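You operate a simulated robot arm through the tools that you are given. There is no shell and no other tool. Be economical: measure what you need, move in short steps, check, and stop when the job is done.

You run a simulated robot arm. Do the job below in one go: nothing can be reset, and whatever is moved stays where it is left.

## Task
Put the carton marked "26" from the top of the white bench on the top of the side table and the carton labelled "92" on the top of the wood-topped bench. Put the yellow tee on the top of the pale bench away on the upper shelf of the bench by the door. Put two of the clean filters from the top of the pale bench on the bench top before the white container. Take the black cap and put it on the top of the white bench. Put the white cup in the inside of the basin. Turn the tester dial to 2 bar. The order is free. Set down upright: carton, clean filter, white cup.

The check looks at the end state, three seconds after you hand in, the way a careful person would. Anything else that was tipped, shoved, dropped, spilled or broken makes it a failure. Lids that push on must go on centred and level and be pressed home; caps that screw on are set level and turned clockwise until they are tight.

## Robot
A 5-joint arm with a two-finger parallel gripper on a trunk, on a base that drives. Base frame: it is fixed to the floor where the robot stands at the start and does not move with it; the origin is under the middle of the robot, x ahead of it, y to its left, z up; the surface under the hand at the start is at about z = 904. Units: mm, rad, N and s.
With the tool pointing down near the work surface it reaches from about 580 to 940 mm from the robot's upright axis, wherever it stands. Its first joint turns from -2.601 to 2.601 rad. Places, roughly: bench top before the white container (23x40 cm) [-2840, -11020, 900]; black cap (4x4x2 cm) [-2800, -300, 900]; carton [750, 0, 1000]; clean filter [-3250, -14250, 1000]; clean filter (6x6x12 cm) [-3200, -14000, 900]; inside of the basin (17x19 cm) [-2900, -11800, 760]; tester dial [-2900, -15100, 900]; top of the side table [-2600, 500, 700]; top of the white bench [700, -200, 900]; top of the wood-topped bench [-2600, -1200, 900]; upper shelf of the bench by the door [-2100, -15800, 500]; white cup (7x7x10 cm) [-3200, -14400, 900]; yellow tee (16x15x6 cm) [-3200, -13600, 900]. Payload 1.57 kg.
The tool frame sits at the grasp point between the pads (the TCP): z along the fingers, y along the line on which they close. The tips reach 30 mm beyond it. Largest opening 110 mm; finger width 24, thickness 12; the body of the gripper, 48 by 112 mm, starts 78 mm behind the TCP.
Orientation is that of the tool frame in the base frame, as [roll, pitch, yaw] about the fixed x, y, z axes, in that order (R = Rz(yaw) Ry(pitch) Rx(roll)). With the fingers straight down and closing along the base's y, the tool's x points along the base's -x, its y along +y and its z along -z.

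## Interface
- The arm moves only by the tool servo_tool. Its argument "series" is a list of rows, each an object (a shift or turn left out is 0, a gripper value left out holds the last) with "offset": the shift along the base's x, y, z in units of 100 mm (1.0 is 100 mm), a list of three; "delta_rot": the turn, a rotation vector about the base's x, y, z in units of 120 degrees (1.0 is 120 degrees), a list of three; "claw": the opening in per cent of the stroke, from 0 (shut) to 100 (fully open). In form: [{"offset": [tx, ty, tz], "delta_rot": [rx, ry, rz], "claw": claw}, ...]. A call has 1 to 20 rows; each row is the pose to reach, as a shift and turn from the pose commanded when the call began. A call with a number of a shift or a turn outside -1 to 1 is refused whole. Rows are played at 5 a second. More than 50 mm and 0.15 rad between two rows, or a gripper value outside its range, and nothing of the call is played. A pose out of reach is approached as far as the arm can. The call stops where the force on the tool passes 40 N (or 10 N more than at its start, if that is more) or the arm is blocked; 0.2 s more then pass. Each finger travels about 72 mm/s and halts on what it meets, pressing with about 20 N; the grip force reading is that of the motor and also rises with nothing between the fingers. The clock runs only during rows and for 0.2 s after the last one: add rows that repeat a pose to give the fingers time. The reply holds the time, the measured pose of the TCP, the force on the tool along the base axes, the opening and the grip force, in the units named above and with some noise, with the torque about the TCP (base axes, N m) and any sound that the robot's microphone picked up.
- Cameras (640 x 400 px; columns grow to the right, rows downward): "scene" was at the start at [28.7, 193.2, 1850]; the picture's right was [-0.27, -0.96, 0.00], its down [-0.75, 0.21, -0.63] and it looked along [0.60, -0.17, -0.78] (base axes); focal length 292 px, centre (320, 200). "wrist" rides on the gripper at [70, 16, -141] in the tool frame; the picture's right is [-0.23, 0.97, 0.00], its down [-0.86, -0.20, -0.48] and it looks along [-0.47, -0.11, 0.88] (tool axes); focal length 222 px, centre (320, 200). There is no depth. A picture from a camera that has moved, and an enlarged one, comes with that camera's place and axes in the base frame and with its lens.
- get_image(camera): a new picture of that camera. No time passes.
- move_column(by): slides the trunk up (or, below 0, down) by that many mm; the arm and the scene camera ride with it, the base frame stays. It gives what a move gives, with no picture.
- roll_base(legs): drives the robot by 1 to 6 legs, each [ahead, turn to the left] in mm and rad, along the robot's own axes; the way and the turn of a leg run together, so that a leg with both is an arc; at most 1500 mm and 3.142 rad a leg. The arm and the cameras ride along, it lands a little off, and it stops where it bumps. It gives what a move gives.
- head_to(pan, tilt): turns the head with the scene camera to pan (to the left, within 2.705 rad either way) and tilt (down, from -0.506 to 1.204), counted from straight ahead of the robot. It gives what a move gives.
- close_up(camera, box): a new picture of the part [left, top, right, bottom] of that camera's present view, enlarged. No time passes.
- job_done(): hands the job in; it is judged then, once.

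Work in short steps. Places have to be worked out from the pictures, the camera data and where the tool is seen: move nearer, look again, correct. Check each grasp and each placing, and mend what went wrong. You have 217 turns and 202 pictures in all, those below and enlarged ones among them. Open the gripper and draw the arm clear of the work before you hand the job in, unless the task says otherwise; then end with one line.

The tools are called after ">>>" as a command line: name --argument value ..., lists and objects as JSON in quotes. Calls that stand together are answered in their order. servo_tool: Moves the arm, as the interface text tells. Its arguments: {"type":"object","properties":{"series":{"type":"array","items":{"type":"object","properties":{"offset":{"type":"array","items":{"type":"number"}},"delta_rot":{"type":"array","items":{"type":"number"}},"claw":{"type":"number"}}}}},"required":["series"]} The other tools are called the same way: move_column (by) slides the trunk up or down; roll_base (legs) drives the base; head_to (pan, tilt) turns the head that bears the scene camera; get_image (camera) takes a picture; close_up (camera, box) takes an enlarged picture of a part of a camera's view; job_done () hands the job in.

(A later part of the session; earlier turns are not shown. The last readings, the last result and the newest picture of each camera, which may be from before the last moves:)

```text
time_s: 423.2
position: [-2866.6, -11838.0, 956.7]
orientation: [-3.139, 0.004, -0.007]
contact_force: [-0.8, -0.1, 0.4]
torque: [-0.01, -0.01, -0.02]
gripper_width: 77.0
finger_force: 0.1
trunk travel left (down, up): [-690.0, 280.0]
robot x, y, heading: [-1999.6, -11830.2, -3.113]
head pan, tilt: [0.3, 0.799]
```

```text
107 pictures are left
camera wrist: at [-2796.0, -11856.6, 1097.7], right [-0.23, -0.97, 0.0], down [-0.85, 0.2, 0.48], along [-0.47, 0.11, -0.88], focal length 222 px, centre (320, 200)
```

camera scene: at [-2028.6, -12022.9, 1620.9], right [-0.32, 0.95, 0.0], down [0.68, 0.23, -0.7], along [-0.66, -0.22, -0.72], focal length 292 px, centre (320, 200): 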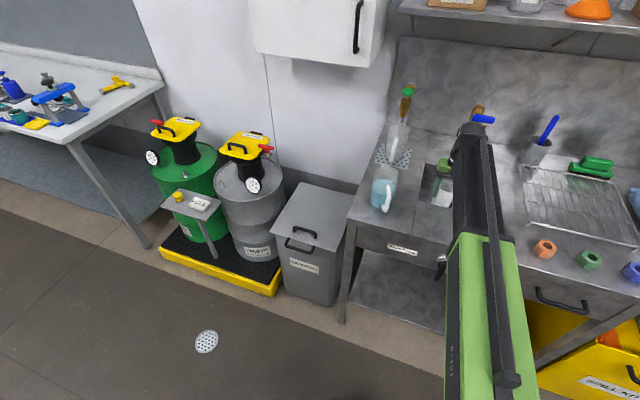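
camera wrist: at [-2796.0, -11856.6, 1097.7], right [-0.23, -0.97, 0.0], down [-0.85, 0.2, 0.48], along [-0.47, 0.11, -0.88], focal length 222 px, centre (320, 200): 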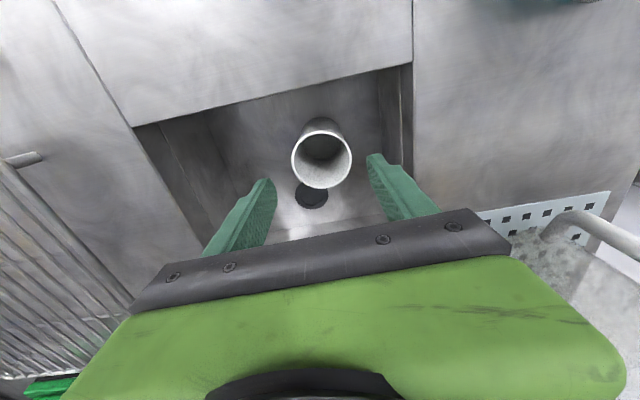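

The cup stands in the basin. Next the yellow tee: rise and drive to the near end of the pale bench.

>>> move_column --by 225

>>> roll_base --legs '[[-330, 0], [0, 1.455], [1500, 0], [320, 0], [0, -1.47]]'

>>> head_to --pan -0.2 --tilt 0.7

>>> get_image --camera "scene"

```text
time_s: 425.6
position: [-2866.6, -11838.4, 1181.7]
orientation: [-3.14, 0.007, -0.007]
contact_force: [0.0, 0.3, 0.7]
torque: [0.0, 0.0, -0.04]
gripper_width: 76.9
finger_force: 0.1
trunk travel left (down, up): [-915.0, 55.0]
robot x, y, heading: [-1999.3, -11827.0, -3.116]
head pan, tilt: [0.3, 0.799]
```

```text
time_s: 443.5
position: [-2738.5, -13568.0, 1181.1]
orientation: [-3.141, 0.005, -0.063]
contact_force: [-0.1, 0.1, 0.6]
torque: [-0.08, 0.01, 0.0]
gripper_width: 76.9
finger_force: 0.1
trunk travel left (down, up): [-915.0, 55.0]
robot x, y, heading: [-1874.4, -13593.9, 3.12]
head pan, tilt: [0.3, 0.799]
```

```text
time_s: 444.4
position: [-2739.4, -13571.7, 1181.8]
orientation: [-3.138, 0.006, -0.065]
contact_force: [-0.2, 0.3, 0.3]
torque: [0.04, -0.02, 0.04]
gripper_width: 77.1
finger_force: 0.2
trunk travel left (down, up): [-915.0, 55.0]
robot x, y, heading: [-1874.9, -13590.6, 3.121]
head pan, tilt: [-0.201, 0.7]
```

```text
106 pictures are left
camera scene: at [-1916.7, -13745.1, 1903.1], right [0.22, 0.98, 0.0], down [0.63, -0.14, -0.76], along [-0.75, 0.17, -0.64], focal length 292 px, centre (320, 200)
```

scene: 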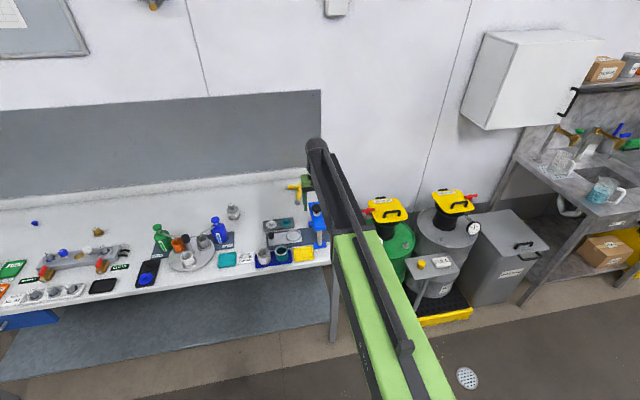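

The boom is a straight telescoping one, and approaching straight on would lower it onto the blue press. I'll approach the tee obliquely from robot ≈(-2330,-13870).

>>> roll_base --legs '[[0, 0.57], [530, 0], [0, -0.88]]'

>>> get_image --camera "wrist"

>>> get_image --camera "scene"

```text
time_s: 451.3
position: [-3135.5, -13555.2, 1183.6]
orientation: [-3.141, 0.006, -0.392]
contact_force: [-0.4, 0.3, 0.9]
torque: [0.02, 0.06, 0.0]
gripper_width: 76.9
finger_force: 0.0
trunk travel left (down, up): [-915.0, 55.0]
robot x, y, heading: [-2322.6, -13839.9, 2.798]
head pan, tilt: [-0.201, 0.7]
```

```text
105 pictures are left
camera wrist: at [-3076.9, -13598.6, 1324.3], right [-0.58, -0.81, 0.0], down [-0.71, 0.51, 0.48], along [-0.39, 0.28, -0.87], focal length 222 px, centre (320, 200)
```

wrist: 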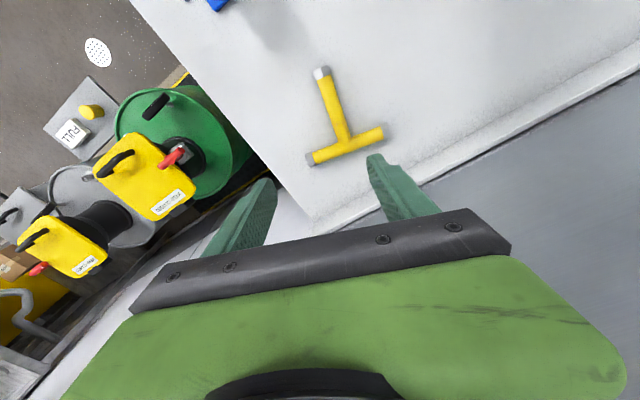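

```text
104 pictures are left
camera scene: at [-2406.5, -13975.0, 1903.2], right [0.52, 0.86, 0.0], down [0.55, -0.33, -0.77], along [-0.66, 0.4, -0.64], focal length 292 px, centre (320, 200)
```

scene: 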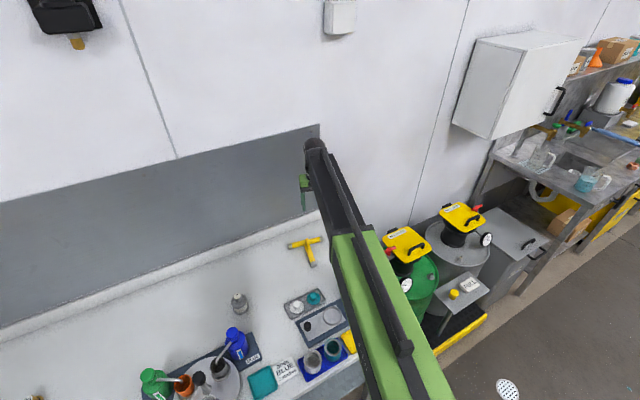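

>>> close_up --camera "wrist" --box '[290, 50, 410, 180]'

>>> close_up --camera "scene" --box '[270, 220, 340, 280]'

```text
3.08 times, centred on (350, 115) of wrist
camera zoom: at [-3076.9, -13598.6, 1324.3], right [-0.58, -0.81, 0.0], down [-0.71, 0.51, 0.48], along [-0.39, 0.28, -0.87], focal length 684 px, centre (228, 462)
```

zoom: 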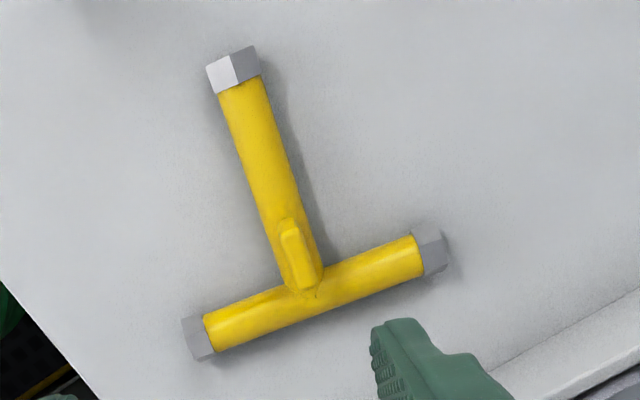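

```text
6.67 times, centred on (305, 250) of scene
camera zoom: at [-2406.5, -13975.0, 1903.2], right [0.52, 0.86, 0.0], down [0.55, -0.33, -0.77], along [-0.66, 0.4, -0.64], focal length 1944 px, centre (420, -133)
```

zoom: 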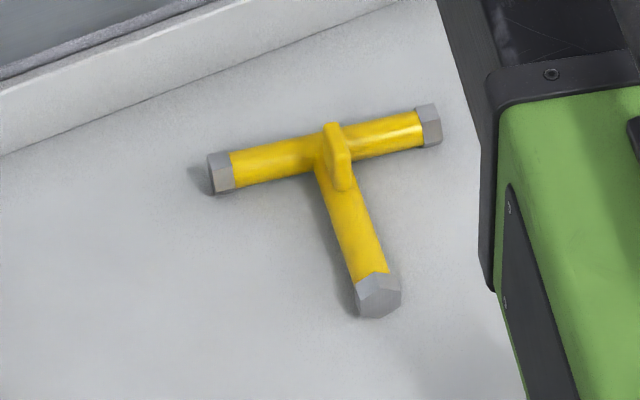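

The tee has a tab over the junction; I'll grip the stem just next to it, near its centre of mass at (-3158,-13584), closing along the bar direction (yaw -0.26).

>>> servo_tool --series '[{"offset": [-0.12, -0.15, 0], "delta_rot": [0, 0, 0.03], "claw": 65}, {"offset": [-0.23, -0.29, 0], "delta_rot": [0, 0, 0.063]}, {"offset": [-0.23, -0.29, 0], "delta_rot": [0, 0, 0.063]}]'

>>> move_column --by -140

>>> get_image --camera "wrist"

>>> get_image --camera "scene"

```text
time_s: 452.1
position: [-3161.5, -13583.3, 1182.5]
orientation: [-3.139, 0.005, -0.259]
contact_force: [0.8, 0.1, -0.2]
torque: [0.0, -0.02, -0.02]
gripper_width: 71.8
finger_force: 0.1
trunk travel left (down, up): [-915.0, 55.0]
robot x, y, heading: [-2319.2, -13844.5, 2.8]
head pan, tilt: [-0.201, 0.7]
```

```text
time_s: 453.8
position: [-3161.8, -13584.0, 1042.7]
orientation: [-3.138, 0.007, -0.262]
contact_force: [-0.6, -0.7, -0.9]
torque: [-0.01, 0.01, 0.03]
gripper_width: 71.5
finger_force: 0.0
trunk travel left (down, up): [-775.0, 195.0]
robot x, y, heading: [-2322.6, -13842.9, 2.801]
head pan, tilt: [-0.201, 0.7]
```

```text
101 pictures are left
camera wrist: at [-3098.3, -13618.8, 1182.9], right [-0.47, -0.88, 0.0], down [-0.77, 0.41, 0.48], along [-0.43, 0.23, -0.88], focal length 222 px, centre (320, 200)
```

wrist: 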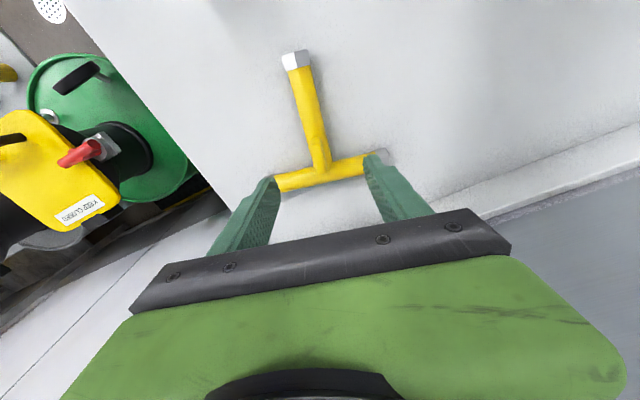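

```text
100 pictures are left
camera scene: at [-2409.6, -13974.2, 1763.1], right [0.52, 0.86, 0.0], down [0.55, -0.33, -0.77], along [-0.65, 0.4, -0.64], focal length 292 px, centre (320, 200)
```

scene: 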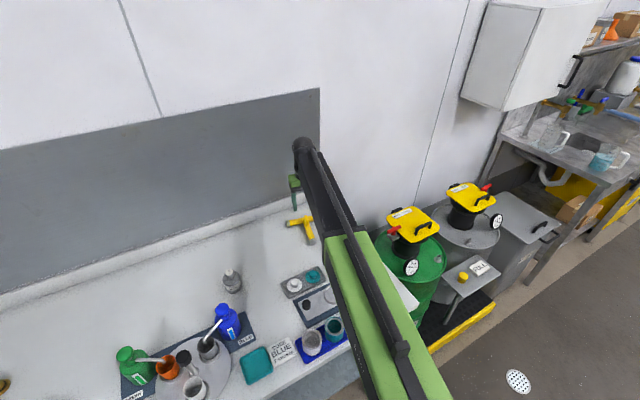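

The target point lies on the stem as planned. Descend and grip.

>>> move_column --by -80

>>> get_image --camera "wrist"

>>> move_column --by -20

```text
time_s: 455.0
position: [-3162.3, -13583.0, 961.6]
orientation: [-3.138, 0.004, -0.261]
contact_force: [0.5, 0.4, -0.4]
torque: [-0.02, 0.01, -0.01]
gripper_width: 71.7
finger_force: 0.1
trunk travel left (down, up): [-695.0, 275.0]
robot x, y, heading: [-2319.5, -13840.3, 2.803]
head pan, tilt: [-0.201, 0.7]
```

```text
99 pictures are left
camera wrist: at [-3098.3, -13618.8, 1102.9], right [-0.47, -0.88, 0.0], down [-0.77, 0.41, 0.48], along [-0.43, 0.23, -0.88], focal length 222 px, centre (320, 200)
```

wrist: 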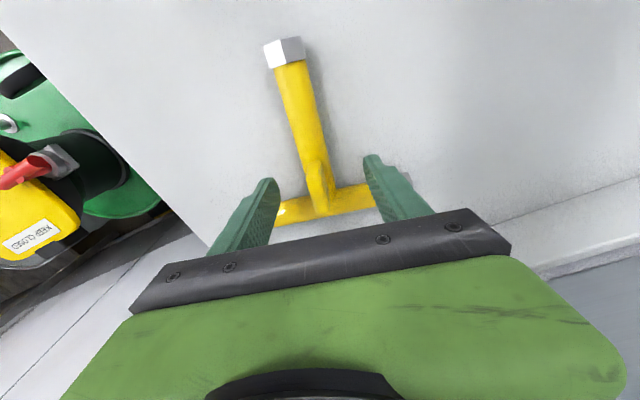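

```text
time_s: 455.6
position: [-3162.7, -13583.9, 942.6]
orientation: [-3.138, 0.005, -0.261]
contact_force: [0.4, -0.5, 0.3]
torque: [0.02, -0.01, 0.03]
gripper_width: 71.7
finger_force: 0.2
trunk travel left (down, up): [-675.0, 295.0]
robot x, y, heading: [-2322.4, -13841.3, 2.799]
head pan, tilt: [-0.201, 0.7]
```

>>> servo_tool --series '[{"claw": 45}, {"claw": 30}, {"claw": 18}, {"claw": 12}, {"claw": 12}, {"claw": 12}]'

>>> move_column --by 60

>>> get_image --camera "wrist"

>>> get_image --camera "scene"

```text
time_s: 457.0
position: [-3161.7, -13581.6, 942.1]
orientation: [-3.139, 0.005, -0.262]
contact_force: [0.8, 0.0, 0.4]
torque: [-0.05, -0.04, 0.08]
gripper_width: 25.8
finger_force: 20.3
trunk travel left (down, up): [-675.0, 295.0]
robot x, y, heading: [-2324.0, -13845.1, 2.8]
head pan, tilt: [-0.201, 0.7]
```

```text
time_s: 458.0
position: [-3162.7, -13583.2, 1001.5]
orientation: [-3.137, 0.005, -0.26]
contact_force: [-0.2, 0.0, -2.6]
torque: [-0.02, -0.01, 0.07]
gripper_width: 26.0
finger_force: 19.8
trunk travel left (down, up): [-735.0, 235.0]
robot x, y, heading: [-2318.3, -13842.5, 2.802]
head pan, tilt: [-0.201, 0.7]
```

```text
98 pictures are left
camera wrist: at [-3098.6, -13618.7, 1142.6], right [-0.47, -0.88, 0.0], down [-0.77, 0.41, 0.48], along [-0.43, 0.23, -0.88], focal length 222 px, centre (320, 200)
```

wrist: 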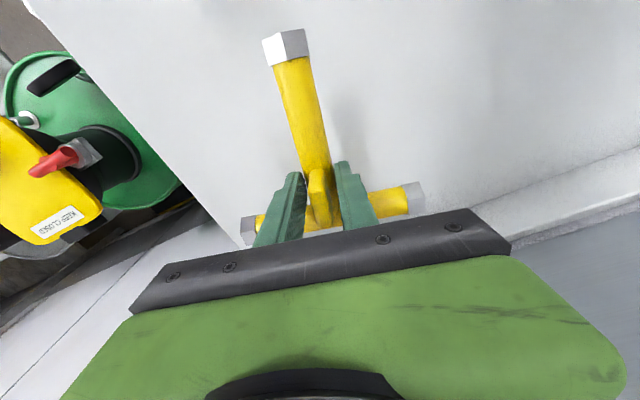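

```text
97 pictures are left
camera scene: at [-2410.1, -13974.1, 1723.1], right [0.52, 0.86, 0.0], down [0.55, -0.33, -0.76], along [-0.65, 0.4, -0.64], focal length 292 px, centre (320, 200)
```

scene: 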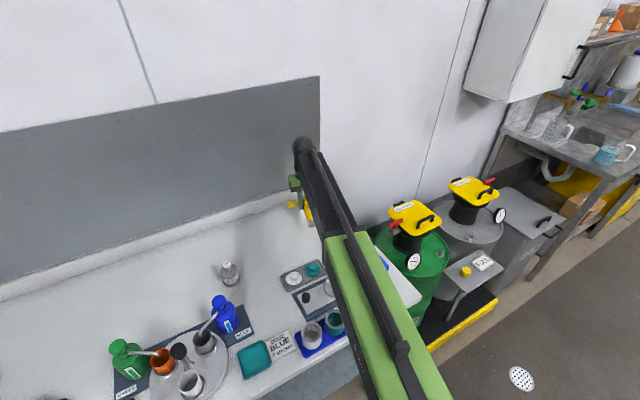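

The tee is held level. Lift, back out and position in front of the bench by the door.

>>> move_column --by 180

>>> roll_base --legs '[[-500, 0], [0, 1.073], [434, 0], [0, 0.839]]'

>>> head_to --pan 0.25 --tilt 0.55

>>> get_image --camera "scene"

```text
time_s: 460.0
position: [-3161.9, -13583.1, 1180.8]
orientation: [-3.137, 0.006, -0.261]
contact_force: [0.2, -0.6, -2.0]
torque: [-0.02, -0.03, -0.01]
gripper_width: 25.7
finger_force: 19.6
trunk travel left (down, up): [-915.0, 55.0]
robot x, y, heading: [-2321.0, -13846.7, 2.799]
head pan, tilt: [-0.201, 0.7]
```

```text
time_s: 470.1
position: [-2110.0, -15175.8, 1183.2]
orientation: [-3.141, 0.008, 1.677]
contact_force: [-1.2, 0.3, -1.5]
torque: [-0.02, -0.1, 0.0]
gripper_width: 25.5
finger_force: 20.2
trunk travel left (down, up): [-915.0, 55.0]
robot x, y, heading: [-2161.8, -14299.1, -1.553]
head pan, tilt: [-0.201, 0.7]
```

```text
time_s: 471.1
position: [-2107.6, -15178.0, 1181.7]
orientation: [-3.139, 0.005, 1.677]
contact_force: [0.2, -0.2, -2.7]
torque: [0.04, 0.0, 0.01]
gripper_width: 25.7
finger_force: 19.6
trunk travel left (down, up): [-915.0, 55.0]
robot x, y, heading: [-2161.2, -14301.2, -1.55]
head pan, tilt: [0.25, 0.55]
```

```text
96 pictures are left
camera scene: at [-1967.5, -14339.9, 1916.2], right [-0.96, -0.26, 0.0], down [-0.14, 0.5, -0.85], along [0.22, -0.82, -0.52], focal length 292 px, centre (320, 200)
```

scene: 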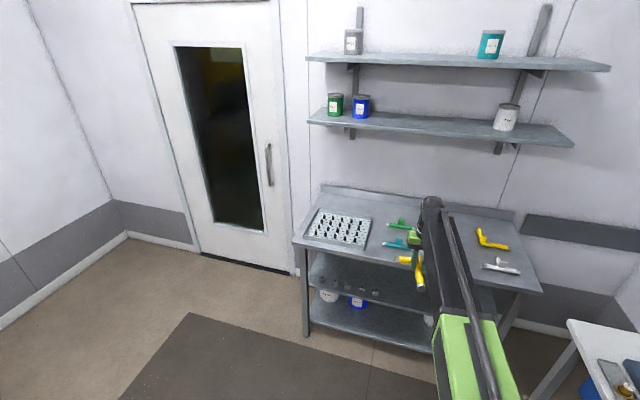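

Upper lower-shelf is free in the middle. Lower the trunk here, in front of the bench, and look under the top.

>>> move_column --by -580

>>> head_to --pan 0.3 --tilt 0.45

>>> get_image --camera "scene"

>>> get_image --camera "wrist"

```text
refused: -580 is not a number from -400 to 400
```

```text
time_s: 471.7
position: [-2108.2, -15177.7, 1180.4]
orientation: [-3.138, 0.005, 1.674]
contact_force: [-0.5, -0.4, -2.4]
torque: [0.01, -0.01, 0.0]
gripper_width: 25.9
finger_force: 19.5
trunk travel left (down, up): [-915.0, 55.0]
robot x, y, heading: [-2161.3, -14300.8, -1.554]
head pan, tilt: [0.3, 0.45]
```

```text
95 pictures are left
camera scene: at [-1962.5, -14341.3, 1925.2], right [-0.95, -0.31, 0.0], down [-0.14, 0.41, -0.9], along [0.28, -0.85, -0.44], focal length 292 px, centre (320, 200)
```

scene: 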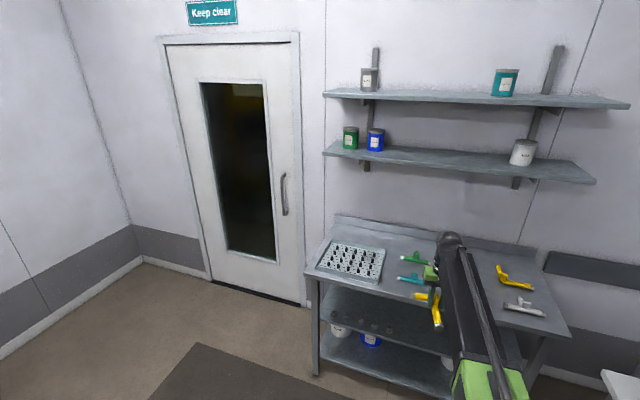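

```text
94 pictures are left
camera wrist: at [-2097.7, -15107.6, 1322.6], right [0.99, -0.12, 0.0], down [-0.11, -0.87, 0.48], along [-0.06, -0.48, -0.88], focal length 222 px, centre (320, 200)
```

wrist: 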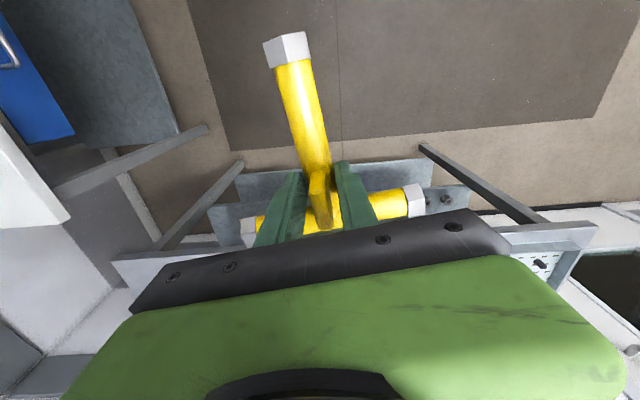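

The shelves are set back to y≈-15550. Lower the trunk in two moves and look at the clearance under the top.

>>> move_column --by -400

>>> move_column --by -170

>>> get_image --camera "scene"

>>> get_image --camera "wrist"

```text
time_s: 475.6
position: [-2106.7, -15178.3, 780.9]
orientation: [-3.138, 0.006, 1.675]
contact_force: [1.1, 0.7, -2.7]
torque: [0.04, -0.01, 0.03]
gripper_width: 25.8
finger_force: 19.8
trunk travel left (down, up): [-515.0, 455.0]
robot x, y, heading: [-2160.1, -14299.4, -1.557]
head pan, tilt: [0.3, 0.45]
```

```text
time_s: 477.5
position: [-2107.8, -15178.0, 611.8]
orientation: [-3.139, 0.004, 1.676]
contact_force: [0.3, 0.3, -1.7]
torque: [0.03, -0.02, 0.01]
gripper_width: 25.9
finger_force: 19.6
trunk travel left (down, up): [-345.0, 625.0]
robot x, y, heading: [-2159.2, -14300.5, -1.552]
head pan, tilt: [0.3, 0.45]
```

```text
93 pictures are left
camera scene: at [-1962.4, -14341.0, 1355.3], right [-0.95, -0.31, 0.0], down [-0.14, 0.41, -0.9], along [0.28, -0.86, -0.44], focal length 292 px, centre (320, 200)
```

scene: 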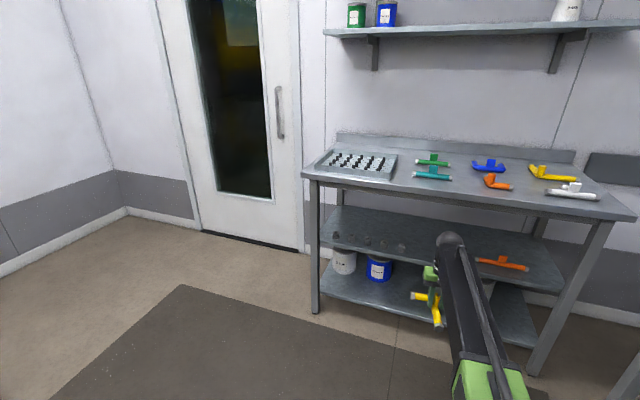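

```text
92 pictures are left
camera wrist: at [-2097.6, -15107.4, 752.7], right [0.99, -0.12, 0.0], down [-0.11, -0.87, 0.48], along [-0.06, -0.48, -0.88], focal length 222 px, centre (320, 200)
```

wrist: 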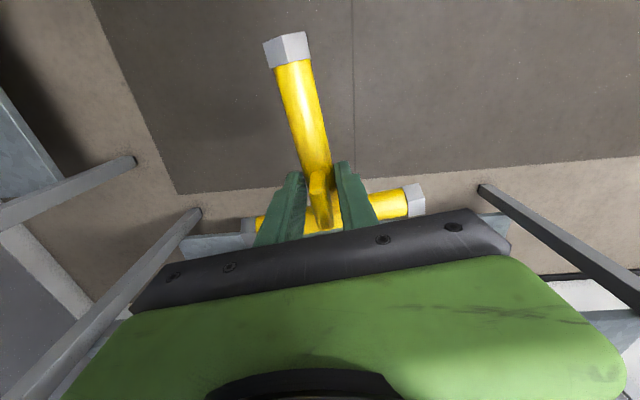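

>>> close_up --camera "scene" --box '[300, 150, 640, 370]'

```text
1.82 times, centred on (470, 260) of scene
camera zoom: at [-1962.4, -14341.0, 1355.3], right [-0.95, -0.31, 0.0], down [-0.14, 0.41, -0.9], along [0.28, -0.86, -0.44], focal length 530 px, centre (47, 91)
```

zoom: 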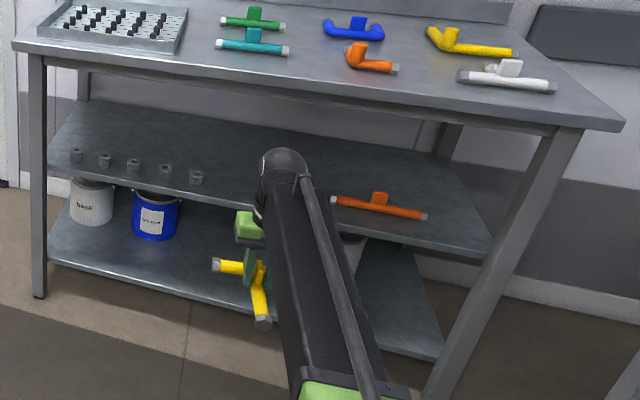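

Clear height between shelf (z≈497) and the front rail (z≈805) is about 300 mm, and the vertical hand plus tee needs ~310 mm. So the tool must be tilted forward. Test a small tilt here in free space.

>>> servo_tool --series '[{"offset": [0, 0, 0.01], "delta_rot": [-0.035, -0.002, 0]}, {"offset": [0, 0, 0.025], "delta_rot": [-0.07, -0.004, 0]}, {"offset": [0, 0, 0.025], "delta_rot": [-0.07, -0.004, 0]}]'

```text
time_s: 478.3
position: [-2106.5, -15177.9, 614.6]
orientation: [-3.131, 0.153, 1.678]
contact_force: [-0.2, 0.0, -3.0]
torque: [-0.01, -0.02, -0.02]
gripper_width: 25.9
finger_force: 20.5
trunk travel left (down, up): [-345.0, 625.0]
robot x, y, heading: [-2159.0, -14301.9, -1.552]
head pan, tilt: [0.3, 0.45]
```

Tilting works. Tilt further to ~0.6 rad to learn the height coupling.

>>> servo_tool --series '[{"offset": [0, 0, 0.08], "delta_rot": [-0.0715, -0.0042, 0]}, {"offset": [0, 0, 0.19], "delta_rot": [-0.143, -0.0085, 0]}, {"offset": [0, 0, 0.34], "delta_rot": [-0.2145, -0.0127, 0]}, {"offset": [0, 0, 0.34], "delta_rot": [-0.2145, -0.0127, 0]}]'

>>> get_image --camera "scene"

```text
time_s: 479.3
position: [-2108.0, -15176.8, 653.9]
orientation: [-3.107, 0.602, 1.686]
contact_force: [0.1, 0.1, -1.8]
torque: [0.06, -0.02, -0.01]
gripper_width: 25.9
finger_force: 19.8
out of reach, approached as far as the arm can: row 3, 4
trunk travel left (down, up): [-345.0, 625.0]
robot x, y, heading: [-2161.6, -14302.6, -1.556]
head pan, tilt: [0.3, 0.45]
```

```text
90 pictures are left
camera scene: at [-1962.3, -14341.0, 1355.3], right [-0.95, -0.31, 0.0], down [-0.14, 0.41, -0.9], along [0.28, -0.86, -0.44], focal length 292 px, centre (320, 200)
```

scene: 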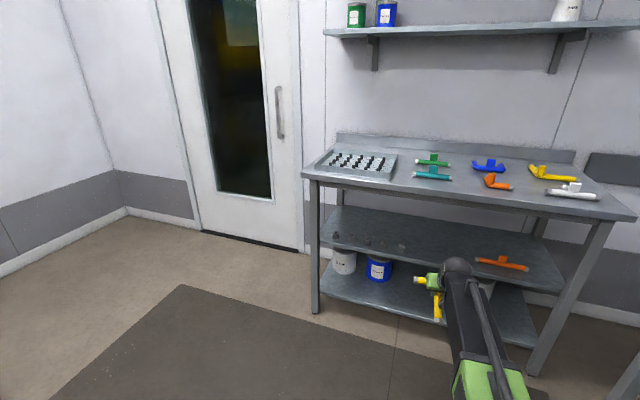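

Tilt works (joint offset ≈239 mm). Since the tee must lie flat, I'll set it down on free space of the pale bench (where No. 57 and the cup stood), regrasp it with the tool tilted ~0.8 rad, then insert it. First untilt and raise.

>>> servo_tool --series '[{"offset": [0, 0, -0.14], "delta_rot": [0.0715, 0.0042, 0]}, {"offset": [0, 0, -0.27], "delta_rot": [0.143, 0.0085, 0]}, {"offset": [0, 0, -0.37], "delta_rot": [0.2145, 0.0127, 0]}, {"offset": [0, 0, -0.42], "delta_rot": [0.286, 0.017, 0]}, {"offset": [0, 0, -0.42], "delta_rot": [0.2865, 0.017, 0]}]'

>>> move_column --by 400

>>> move_column --by 170

>>> roll_base --legs '[[0, -1.56]]'

>>> head_to --pan 0.2 --tilt 0.75

>>> get_image --camera "scene"

>>> get_image --camera "wrist"

```text
time_s: 480.5
position: [-2107.3, -15179.3, 611.8]
orientation: [-3.138, -0.001, 1.675]
contact_force: [-0.3, -0.5, -2.5]
torque: [0.01, 0.0, -0.02]
gripper_width: 25.6
finger_force: 20.1
out of reach, approached as far as the arm can: row 1, 2
trunk travel left (down, up): [-345.0, 625.0]
robot x, y, heading: [-2159.2, -14301.2, -1.554]
head pan, tilt: [0.3, 0.45]
```

```text
time_s: 484.3
position: [-2108.3, -15178.9, 1011.4]
orientation: [-3.138, -0.001, 1.676]
contact_force: [-0.8, -0.8, -2.7]
torque: [0.04, 0.01, -0.01]
gripper_width: 25.6
finger_force: 20.0
trunk travel left (down, up): [-745.0, 225.0]
robot x, y, heading: [-2161.4, -14299.8, -1.556]
head pan, tilt: [0.3, 0.45]
```

```text
time_s: 486.2
position: [-2107.4, -15179.0, 1181.6]
orientation: [-3.138, -0.001, 1.674]
contact_force: [0.7, 0.0, -2.0]
torque: [-0.02, -0.01, -0.01]
gripper_width: 25.9
finger_force: 19.6
trunk travel left (down, up): [-915.0, 55.0]
robot x, y, heading: [-2154.0, -14301.8, -1.556]
head pan, tilt: [0.3, 0.45]
```

```text
time_s: 490.4
position: [-3037.8, -14368.9, 1180.2]
orientation: [-3.139, -0.001, 0.126]
contact_force: [-0.4, -0.4, -2.8]
torque: [-0.04, -0.04, 0.01]
gripper_width: 25.5
finger_force: 20.0
trunk travel left (down, up): [-915.0, 55.0]
robot x, y, heading: [-2159.7, -14295.3, -3.093]
head pan, tilt: [0.3, 0.45]
```

```text
time_s: 491.2
position: [-3036.9, -14370.1, 1181.1]
orientation: [-3.137, 0.0, 0.125]
contact_force: [-0.1, 0.7, -2.8]
torque: [0.0, -0.04, 0.01]
gripper_width: 25.5
finger_force: 20.3
trunk travel left (down, up): [-915.0, 55.0]
robot x, y, heading: [-2158.9, -14293.6, -3.091]
head pan, tilt: [0.201, 0.75]
```

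```text
89 pictures are left
camera scene: at [-2188.3, -14479.9, 1899.0], right [-0.24, 0.97, 0.0], down [0.66, 0.17, -0.73], along [-0.71, -0.18, -0.68], focal length 292 px, centre (320, 200)
```

scene: 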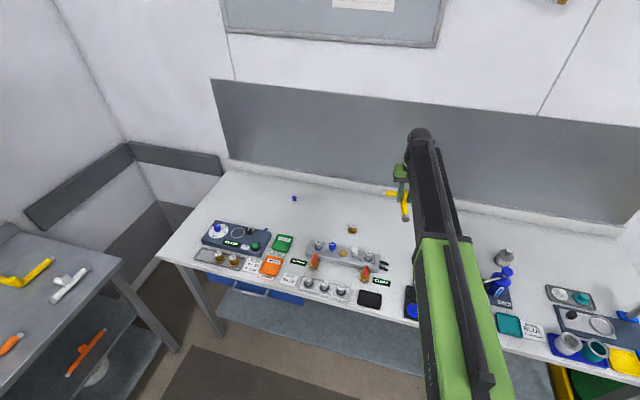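

```text
88 pictures are left
camera wrist: at [-2965.1, -14379.9, 1322.8], right [-0.1, -0.99, 0.0], down [-0.87, 0.09, 0.48], along [-0.48, 0.05, -0.88], focal length 222 px, centre (320, 200)
```

wrist: 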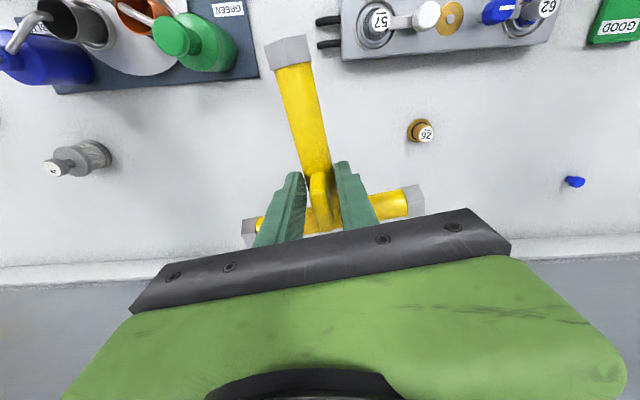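

Free area. Drive forward 70 mm and set the tee down here.

>>> roll_base --legs '[[70, 0]]'

>>> move_column --by -220

>>> move_column --by -12

>>> move_column --by -4

>>> move_column --by -3

```text
time_s: 492.2
position: [-3110.1, -14374.7, 1180.0]
orientation: [-3.138, 0.001, 0.126]
contact_force: [-0.2, 0.8, -2.6]
torque: [0.03, -0.08, 0.01]
gripper_width: 25.7
finger_force: 20.6
trunk travel left (down, up): [-915.0, 55.0]
robot x, y, heading: [-2231.7, -14294.0, -3.09]
head pan, tilt: [0.201, 0.75]
```

```text
time_s: 494.5
position: [-3108.1, -14374.0, 962.4]
orientation: [-3.138, 0.0, 0.125]
contact_force: [-0.4, 0.2, -2.3]
torque: [0.0, -0.01, 0.03]
gripper_width: 25.7
finger_force: 19.8
trunk travel left (down, up): [-695.0, 275.0]
robot x, y, heading: [-2234.4, -14295.4, -3.093]
head pan, tilt: [0.201, 0.75]
```

```text
time_s: 495.1
position: [-3106.9, -14373.9, 950.1]
orientation: [-3.139, 0.0, 0.126]
contact_force: [0.4, 0.1, -1.6]
torque: [0.0, -0.03, 0.03]
gripper_width: 25.9
finger_force: 19.3
trunk travel left (down, up): [-683.0, 287.0]
robot x, y, heading: [-2228.3, -14296.3, -3.093]
head pan, tilt: [0.201, 0.75]
```

```text
time_s: 495.7
position: [-3106.2, -14374.8, 946.4]
orientation: [-3.138, -0.001, 0.124]
contact_force: [-0.6, -0.2, -3.0]
torque: [0.01, 0.0, 0.0]
gripper_width: 25.6
finger_force: 20.4
trunk travel left (down, up): [-679.0, 291.0]
robot x, y, heading: [-2228.5, -14295.6, -3.097]
head pan, tilt: [0.201, 0.75]
```

```text
time_s: 496.2
position: [-3107.4, -14374.2, 943.2]
orientation: [-3.138, -0.001, 0.125]
contact_force: [0.7, 0.3, -1.0]
torque: [-0.07, 0.0, 0.02]
gripper_width: 25.6
finger_force: 19.9
trunk travel left (down, up): [-676.0, 294.0]
robot x, y, heading: [-2229.2, -14295.3, -3.093]
head pan, tilt: [0.201, 0.75]
```

Almost down; one more small step, then release.

>>> move_column --by -2

>>> servo_tool --series '[{"claw": 30}, {"claw": 45}, {"claw": 60}, {"claw": 60}]'

>>> move_column --by 150

>>> get_image --camera "wrist"

```text
time_s: 496.7
position: [-3107.8, -14375.2, 941.8]
orientation: [-3.137, 0.003, 0.124]
contact_force: [-7.2, 0.0, 17.3]
torque: [-0.09, 0.18, 0.0]
gripper_width: 25.7
finger_force: 20.1
trunk travel left (down, up): [-674.0, 296.0]
robot x, y, heading: [-2233.3, -14297.0, -3.098]
head pan, tilt: [0.201, 0.75]
```

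```text
time_s: 497.7
position: [-3107.3, -14374.7, 940.4]
orientation: [-3.139, 0.002, 0.124]
contact_force: [0.0, -0.1, -0.6]
torque: [-0.01, -0.01, 0.04]
gripper_width: 66.1
finger_force: 0.0
trunk travel left (down, up): [-674.0, 296.0]
robot x, y, heading: [-2229.9, -14294.4, -3.093]
head pan, tilt: [0.201, 0.75]
```

```text
time_s: 499.5
position: [-3107.6, -14374.9, 1091.8]
orientation: [-3.138, 0.002, 0.125]
contact_force: [-0.1, 0.3, 0.8]
torque: [0.01, 0.0, 0.0]
gripper_width: 66.0
finger_force: 0.0
trunk travel left (down, up): [-824.0, 146.0]
robot x, y, heading: [-2229.2, -14293.2, -3.091]
head pan, tilt: [0.201, 0.75]
```

```text
87 pictures are left
camera wrist: at [-3036.2, -14383.7, 1232.0], right [-0.1, -0.99, 0.0], down [-0.87, 0.09, 0.48], along [-0.48, 0.05, -0.88], focal length 222 px, centre (320, 200)
```

wrist: 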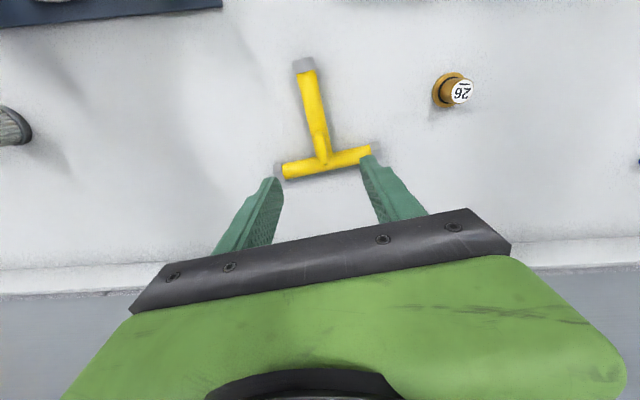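

The tee lies flat. Now tilt the tool forward 0.8 rad above it, keeping TCP over the grip point.

>>> servo_tool --series '[{"offset": [0, 0, 0.027], "delta_rot": [-0.0066, 0.071, 0]}, {"offset": [0, 0, 0.107], "delta_rot": [-0.0132, 0.142, 0]}, {"offset": [0, 0, 0.238], "delta_rot": [-0.0198, 0.213, 0]}, {"offset": [0, 0, 0.417], "delta_rot": [-0.0264, 0.284, 0]}, {"offset": [0, 0, 0.63], "delta_rot": [-0.033, 0.354, 0]}, {"offset": [0, 0, 0.725], "delta_rot": [-0.0354, 0.38, 0]}, {"offset": [0, 0, 0.725], "delta_rot": [-0.0354, 0.38, 0]}]'

>>> get_image --camera "wrist"

>>> get_image --camera "scene"

```text
time_s: 501.1
position: [-3108.3, -14375.2, 1163.1]
orientation: [-3.103, 0.801, 0.142]
contact_force: [0.6, -0.2, 0.1]
torque: [0.0, 0.02, 0.01]
gripper_width: 66.3
finger_force: 0.1
trunk travel left (down, up): [-824.0, 146.0]
robot x, y, heading: [-2231.9, -14291.6, -3.099]
head pan, tilt: [0.201, 0.75]
```

```text
86 pictures are left
camera wrist: at [-2956.2, -14376.2, 1211.2], right [-0.05, -0.99, 0.14], down [-0.27, 0.14, 0.95], along [-0.96, 0.01, -0.27], focal length 222 px, centre (320, 200)
```

wrist: 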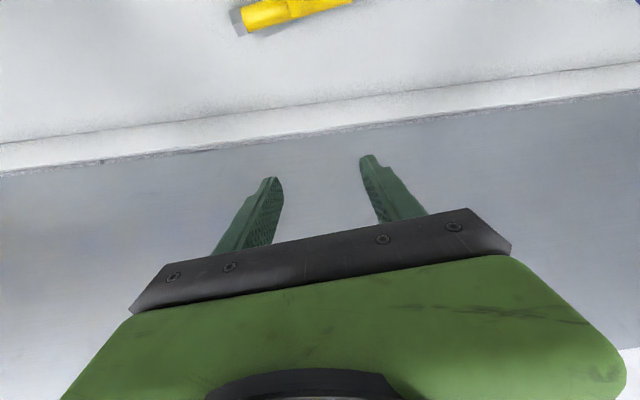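

```text
85 pictures are left
camera scene: at [-2258.9, -14483.7, 1807.8], right [-0.24, 0.97, 0.0], down [0.66, 0.17, -0.73], along [-0.71, -0.18, -0.68], focal length 292 px, centre (320, 200)
```

scene: 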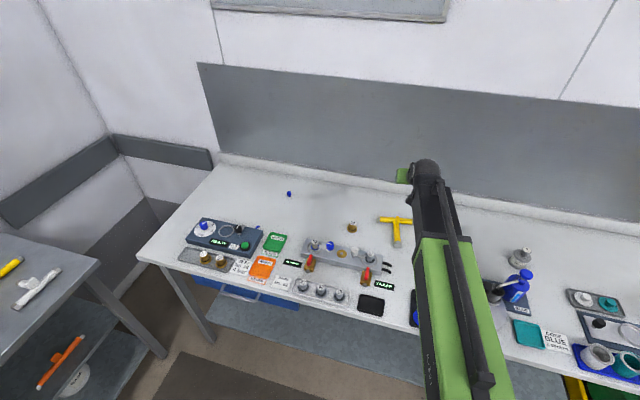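

Shift 12 mm back along the stem so the tips stay clear of the bar, then descend in stages.

>>> servo_tool --series '[{"offset": [0.12, 0.015, 0]}, {"offset": [0.12, 0.015, 0]}]'

>>> move_column --by -190

>>> get_image --camera "wrist"

>>> get_image --camera "scene"

```text
time_s: 501.7
position: [-3096.1, -14372.7, 1162.8]
orientation: [-3.102, 0.799, 0.139]
contact_force: [0.4, 1.0, 0.3]
torque: [-0.02, 0.02, 0.0]
gripper_width: 66.0
finger_force: 0.1
trunk travel left (down, up): [-824.0, 146.0]
robot x, y, heading: [-2230.6, -14291.7, -3.094]
head pan, tilt: [0.201, 0.75]
```

```text
time_s: 503.7
position: [-3095.9, -14372.3, 972.9]
orientation: [-3.104, 0.801, 0.14]
contact_force: [-0.1, 0.3, -0.6]
torque: [-0.01, -0.01, -0.03]
gripper_width: 66.1
finger_force: 0.2
trunk travel left (down, up): [-634.0, 336.0]
robot x, y, heading: [-2231.5, -14296.2, -3.097]
head pan, tilt: [0.201, 0.75]
```

```text
84 pictures are left
camera wrist: at [-2944.1, -14374.8, 1021.2], right [-0.05, -0.99, 0.14], down [-0.27, 0.14, 0.95], along [-0.96, 0.01, -0.28], focal length 222 px, centre (320, 200)
```

wrist: 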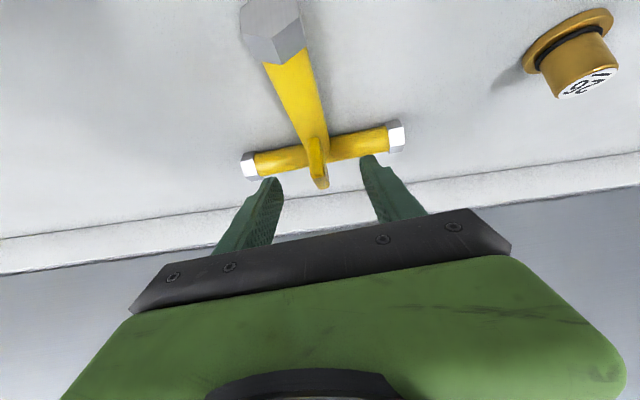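

```text
83 pictures are left
camera scene: at [-2258.9, -14483.7, 1617.9], right [-0.24, 0.97, 0.0], down [0.66, 0.17, -0.73], along [-0.71, -0.18, -0.68], focal length 292 px, centre (320, 200)
```

scene: 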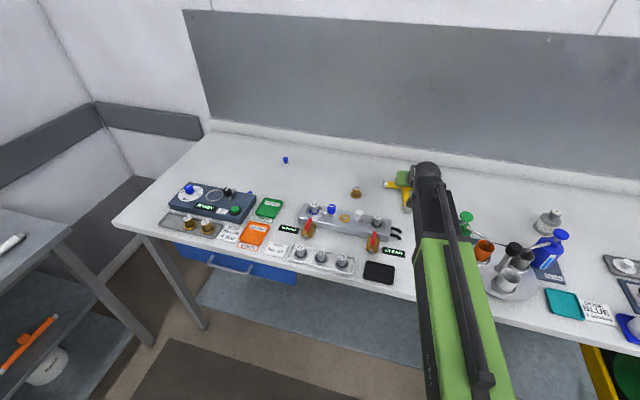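

Stem and tab are centred between the fingers. Descend 35 mm and close.

>>> move_column --by -35

>>> servo_tool --series '[{"claw": 45}, {"claw": 30}, {"claw": 18}, {"claw": 12}, {"claw": 10}, {"claw": 10}, {"claw": 10}]'

>>> get_image --camera "wrist"

```text
time_s: 504.5
position: [-3095.0, -14373.9, 937.7]
orientation: [-3.104, 0.8, 0.139]
contact_force: [-0.5, 0.6, 0.4]
torque: [-0.04, 0.02, 0.0]
gripper_width: 66.1
finger_force: 0.1
trunk travel left (down, up): [-599.0, 371.0]
robot x, y, heading: [-2234.3, -14293.3, -3.098]
head pan, tilt: [0.201, 0.75]
```

```text
time_s: 506.1
position: [-3094.7, -14372.1, 937.9]
orientation: [-3.106, 0.8, 0.139]
contact_force: [-0.7, 0.0, 2.0]
torque: [-0.35, 0.1, 0.08]
gripper_width: 26.0
finger_force: 19.6
trunk travel left (down, up): [-599.0, 371.0]
robot x, y, heading: [-2231.5, -14297.1, -3.095]
head pan, tilt: [0.201, 0.75]
```

```text
82 pictures are left
camera wrist: at [-2944.0, -14374.9, 986.3], right [-0.05, -0.99, 0.14], down [-0.27, 0.14, 0.95], along [-0.96, 0.01, -0.28], focal length 222 px, centre (320, 200)
```

wrist: 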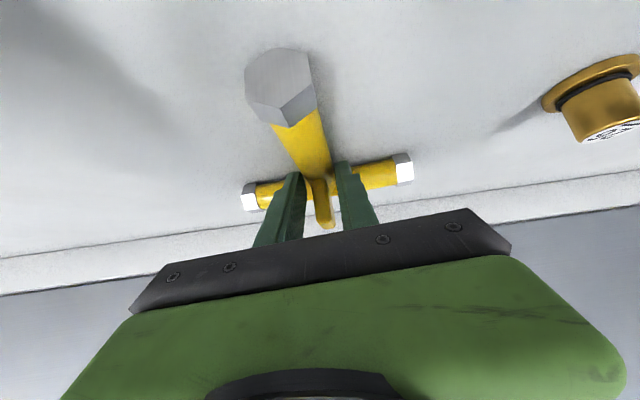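

>>> move_column --by 220

>>> get_image --camera "wrist"

>>> close_up --camera "scene" --box '[350, 120, 470, 220]'

```text
time_s: 508.5
position: [-3095.2, -14372.4, 1157.2]
orientation: [-3.101, 0.799, 0.139]
contact_force: [0.1, 0.3, -2.4]
torque: [-0.01, -0.06, 0.02]
gripper_width: 25.8
finger_force: 20.1
trunk travel left (down, up): [-819.0, 151.0]
robot x, y, heading: [-2229.9, -14292.9, -3.097]
head pan, tilt: [0.201, 0.75]
```

```text
81 pictures are left
camera wrist: at [-2944.4, -14374.9, 1205.9], right [-0.05, -0.99, 0.14], down [-0.27, 0.14, 0.95], along [-0.96, 0.01, -0.28], focal length 222 px, centre (320, 200)
```

wrist: 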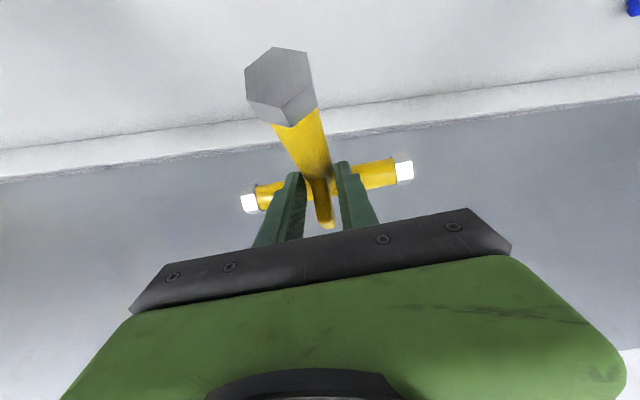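

```text
4.00 times, centred on (410, 170) of scene
camera zoom: at [-2259.3, -14483.8, 1802.8], right [-0.24, 0.97, 0.0], down [0.66, 0.17, -0.73], along [-0.71, -0.18, -0.68], focal length 1167 px, centre (-40, 320)
```

zoom: 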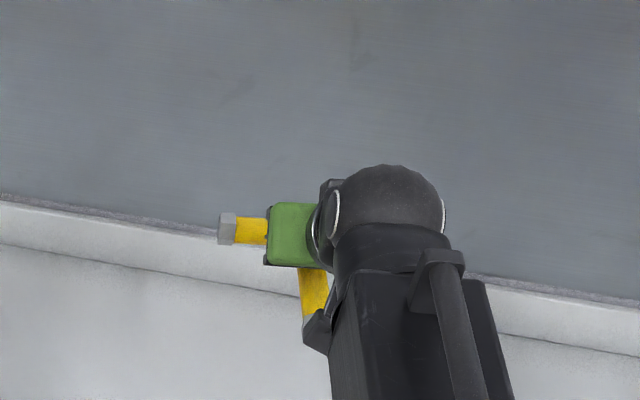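

The tee is held level with the tilted tool. Turn to face the door bench and lower in front of it.

>>> roll_base --legs '[[0, 1.525]]'

>>> move_column --by -400

>>> move_column --by -195

>>> head_to --pan 0.25 --tilt 0.5

>>> get_image --camera "scene"

>>> get_image --camera "wrist"

```text
time_s: 512.6
position: [-2189.2, -15161.4, 1160.0]
orientation: [-3.105, 0.799, 1.669]
contact_force: [-1.1, 0.2, -1.6]
torque: [0.05, -0.02, 0.01]
gripper_width: 25.6
finger_force: 20.8
trunk travel left (down, up): [-819.0, 151.0]
robot x, y, heading: [-2203.4, -14293.2, -1.581]
head pan, tilt: [0.201, 0.75]
```

```text
time_s: 516.4
position: [-2189.1, -15162.4, 757.5]
orientation: [-3.103, 0.801, 1.669]
contact_force: [-0.1, -0.8, -2.8]
torque: [0.05, 0.02, 0.0]
gripper_width: 25.6
finger_force: 20.1
trunk travel left (down, up): [-419.0, 551.0]
robot x, y, heading: [-2204.6, -14296.6, -1.575]
head pan, tilt: [0.201, 0.75]
```

```text
time_s: 518.5
position: [-2188.5, -15161.7, 562.8]
orientation: [-3.102, 0.801, 1.67]
contact_force: [1.2, -0.3, -2.3]
torque: [0.05, -0.01, -0.02]
gripper_width: 25.7
finger_force: 19.9
trunk travel left (down, up): [-224.0, 746.0]
robot x, y, heading: [-2210.4, -14295.8, -1.573]
head pan, tilt: [0.201, 0.75]
```

```text
time_s: 519.3
position: [-2188.2, -15161.9, 563.2]
orientation: [-3.103, 0.799, 1.67]
contact_force: [0.8, 0.6, -2.3]
torque: [0.05, -0.03, -0.01]
gripper_width: 25.6
finger_force: 20.1
trunk travel left (down, up): [-224.0, 746.0]
robot x, y, heading: [-2206.3, -14296.4, -1.577]
head pan, tilt: [0.25, 0.499]
```

```text
79 pictures are left
camera scene: at [-2012.4, -14340.1, 1229.7], right [-0.97, -0.24, 0.0], down [-0.12, 0.47, -0.88], along [0.21, -0.85, -0.48], focal length 292 px, centre (320, 200)
```

scene: 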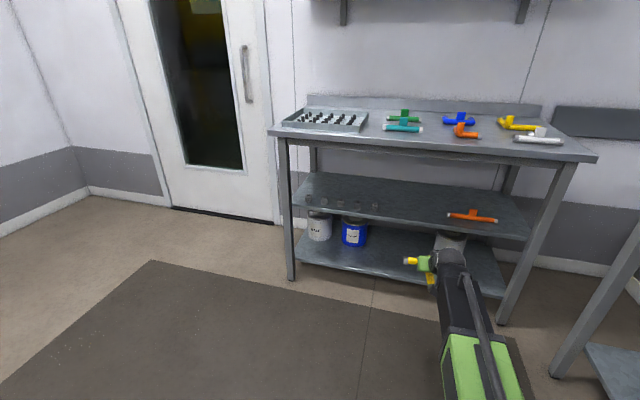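

```text
78 pictures are left
camera wrist: at [-2181.6, -15012.4, 611.0], right [0.99, -0.09, 0.14], down [-0.16, -0.27, 0.95], along [-0.05, -0.96, -0.28], focal length 222 px, centre (320, 200)
```

wrist: 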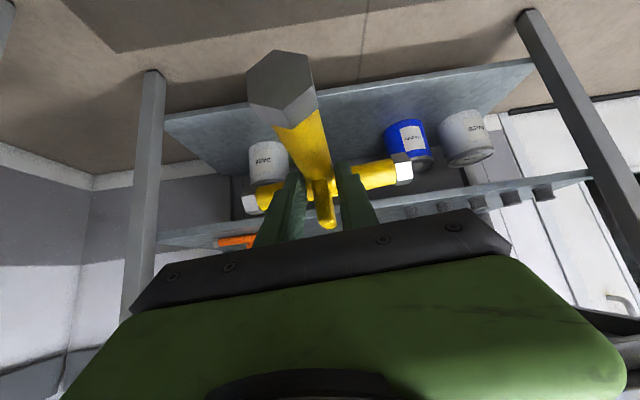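

>>> close_up --camera "scene" --box '[260, 120, 600, 330]'

>>> close_up --camera "wrist" --box '[120, 130, 600, 280]'

```text
1.88 times, centred on (430, 225) of scene
camera zoom: at [-2012.4, -14340.1, 1229.7], right [-0.97, -0.24, 0.0], down [-0.12, 0.47, -0.88], along [0.21, -0.85, -0.48], focal length 549 px, centre (113, 153)
```

zoom: 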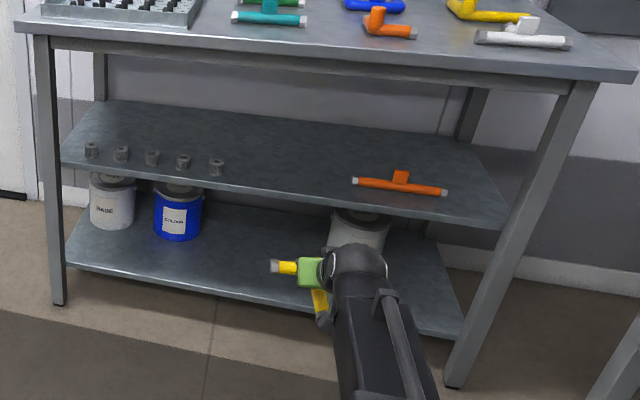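

```text
1.33 times, centred on (360, 205) of wrist
camera zoom: at [-2181.6, -15012.4, 611.0], right [0.99, -0.09, 0.14], down [-0.16, -0.27, 0.95], along [-0.05, -0.96, -0.28], focal length 296 px, centre (267, 193)
```

zoom: 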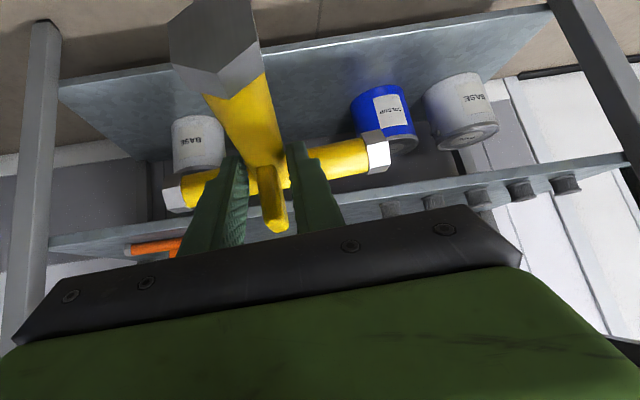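

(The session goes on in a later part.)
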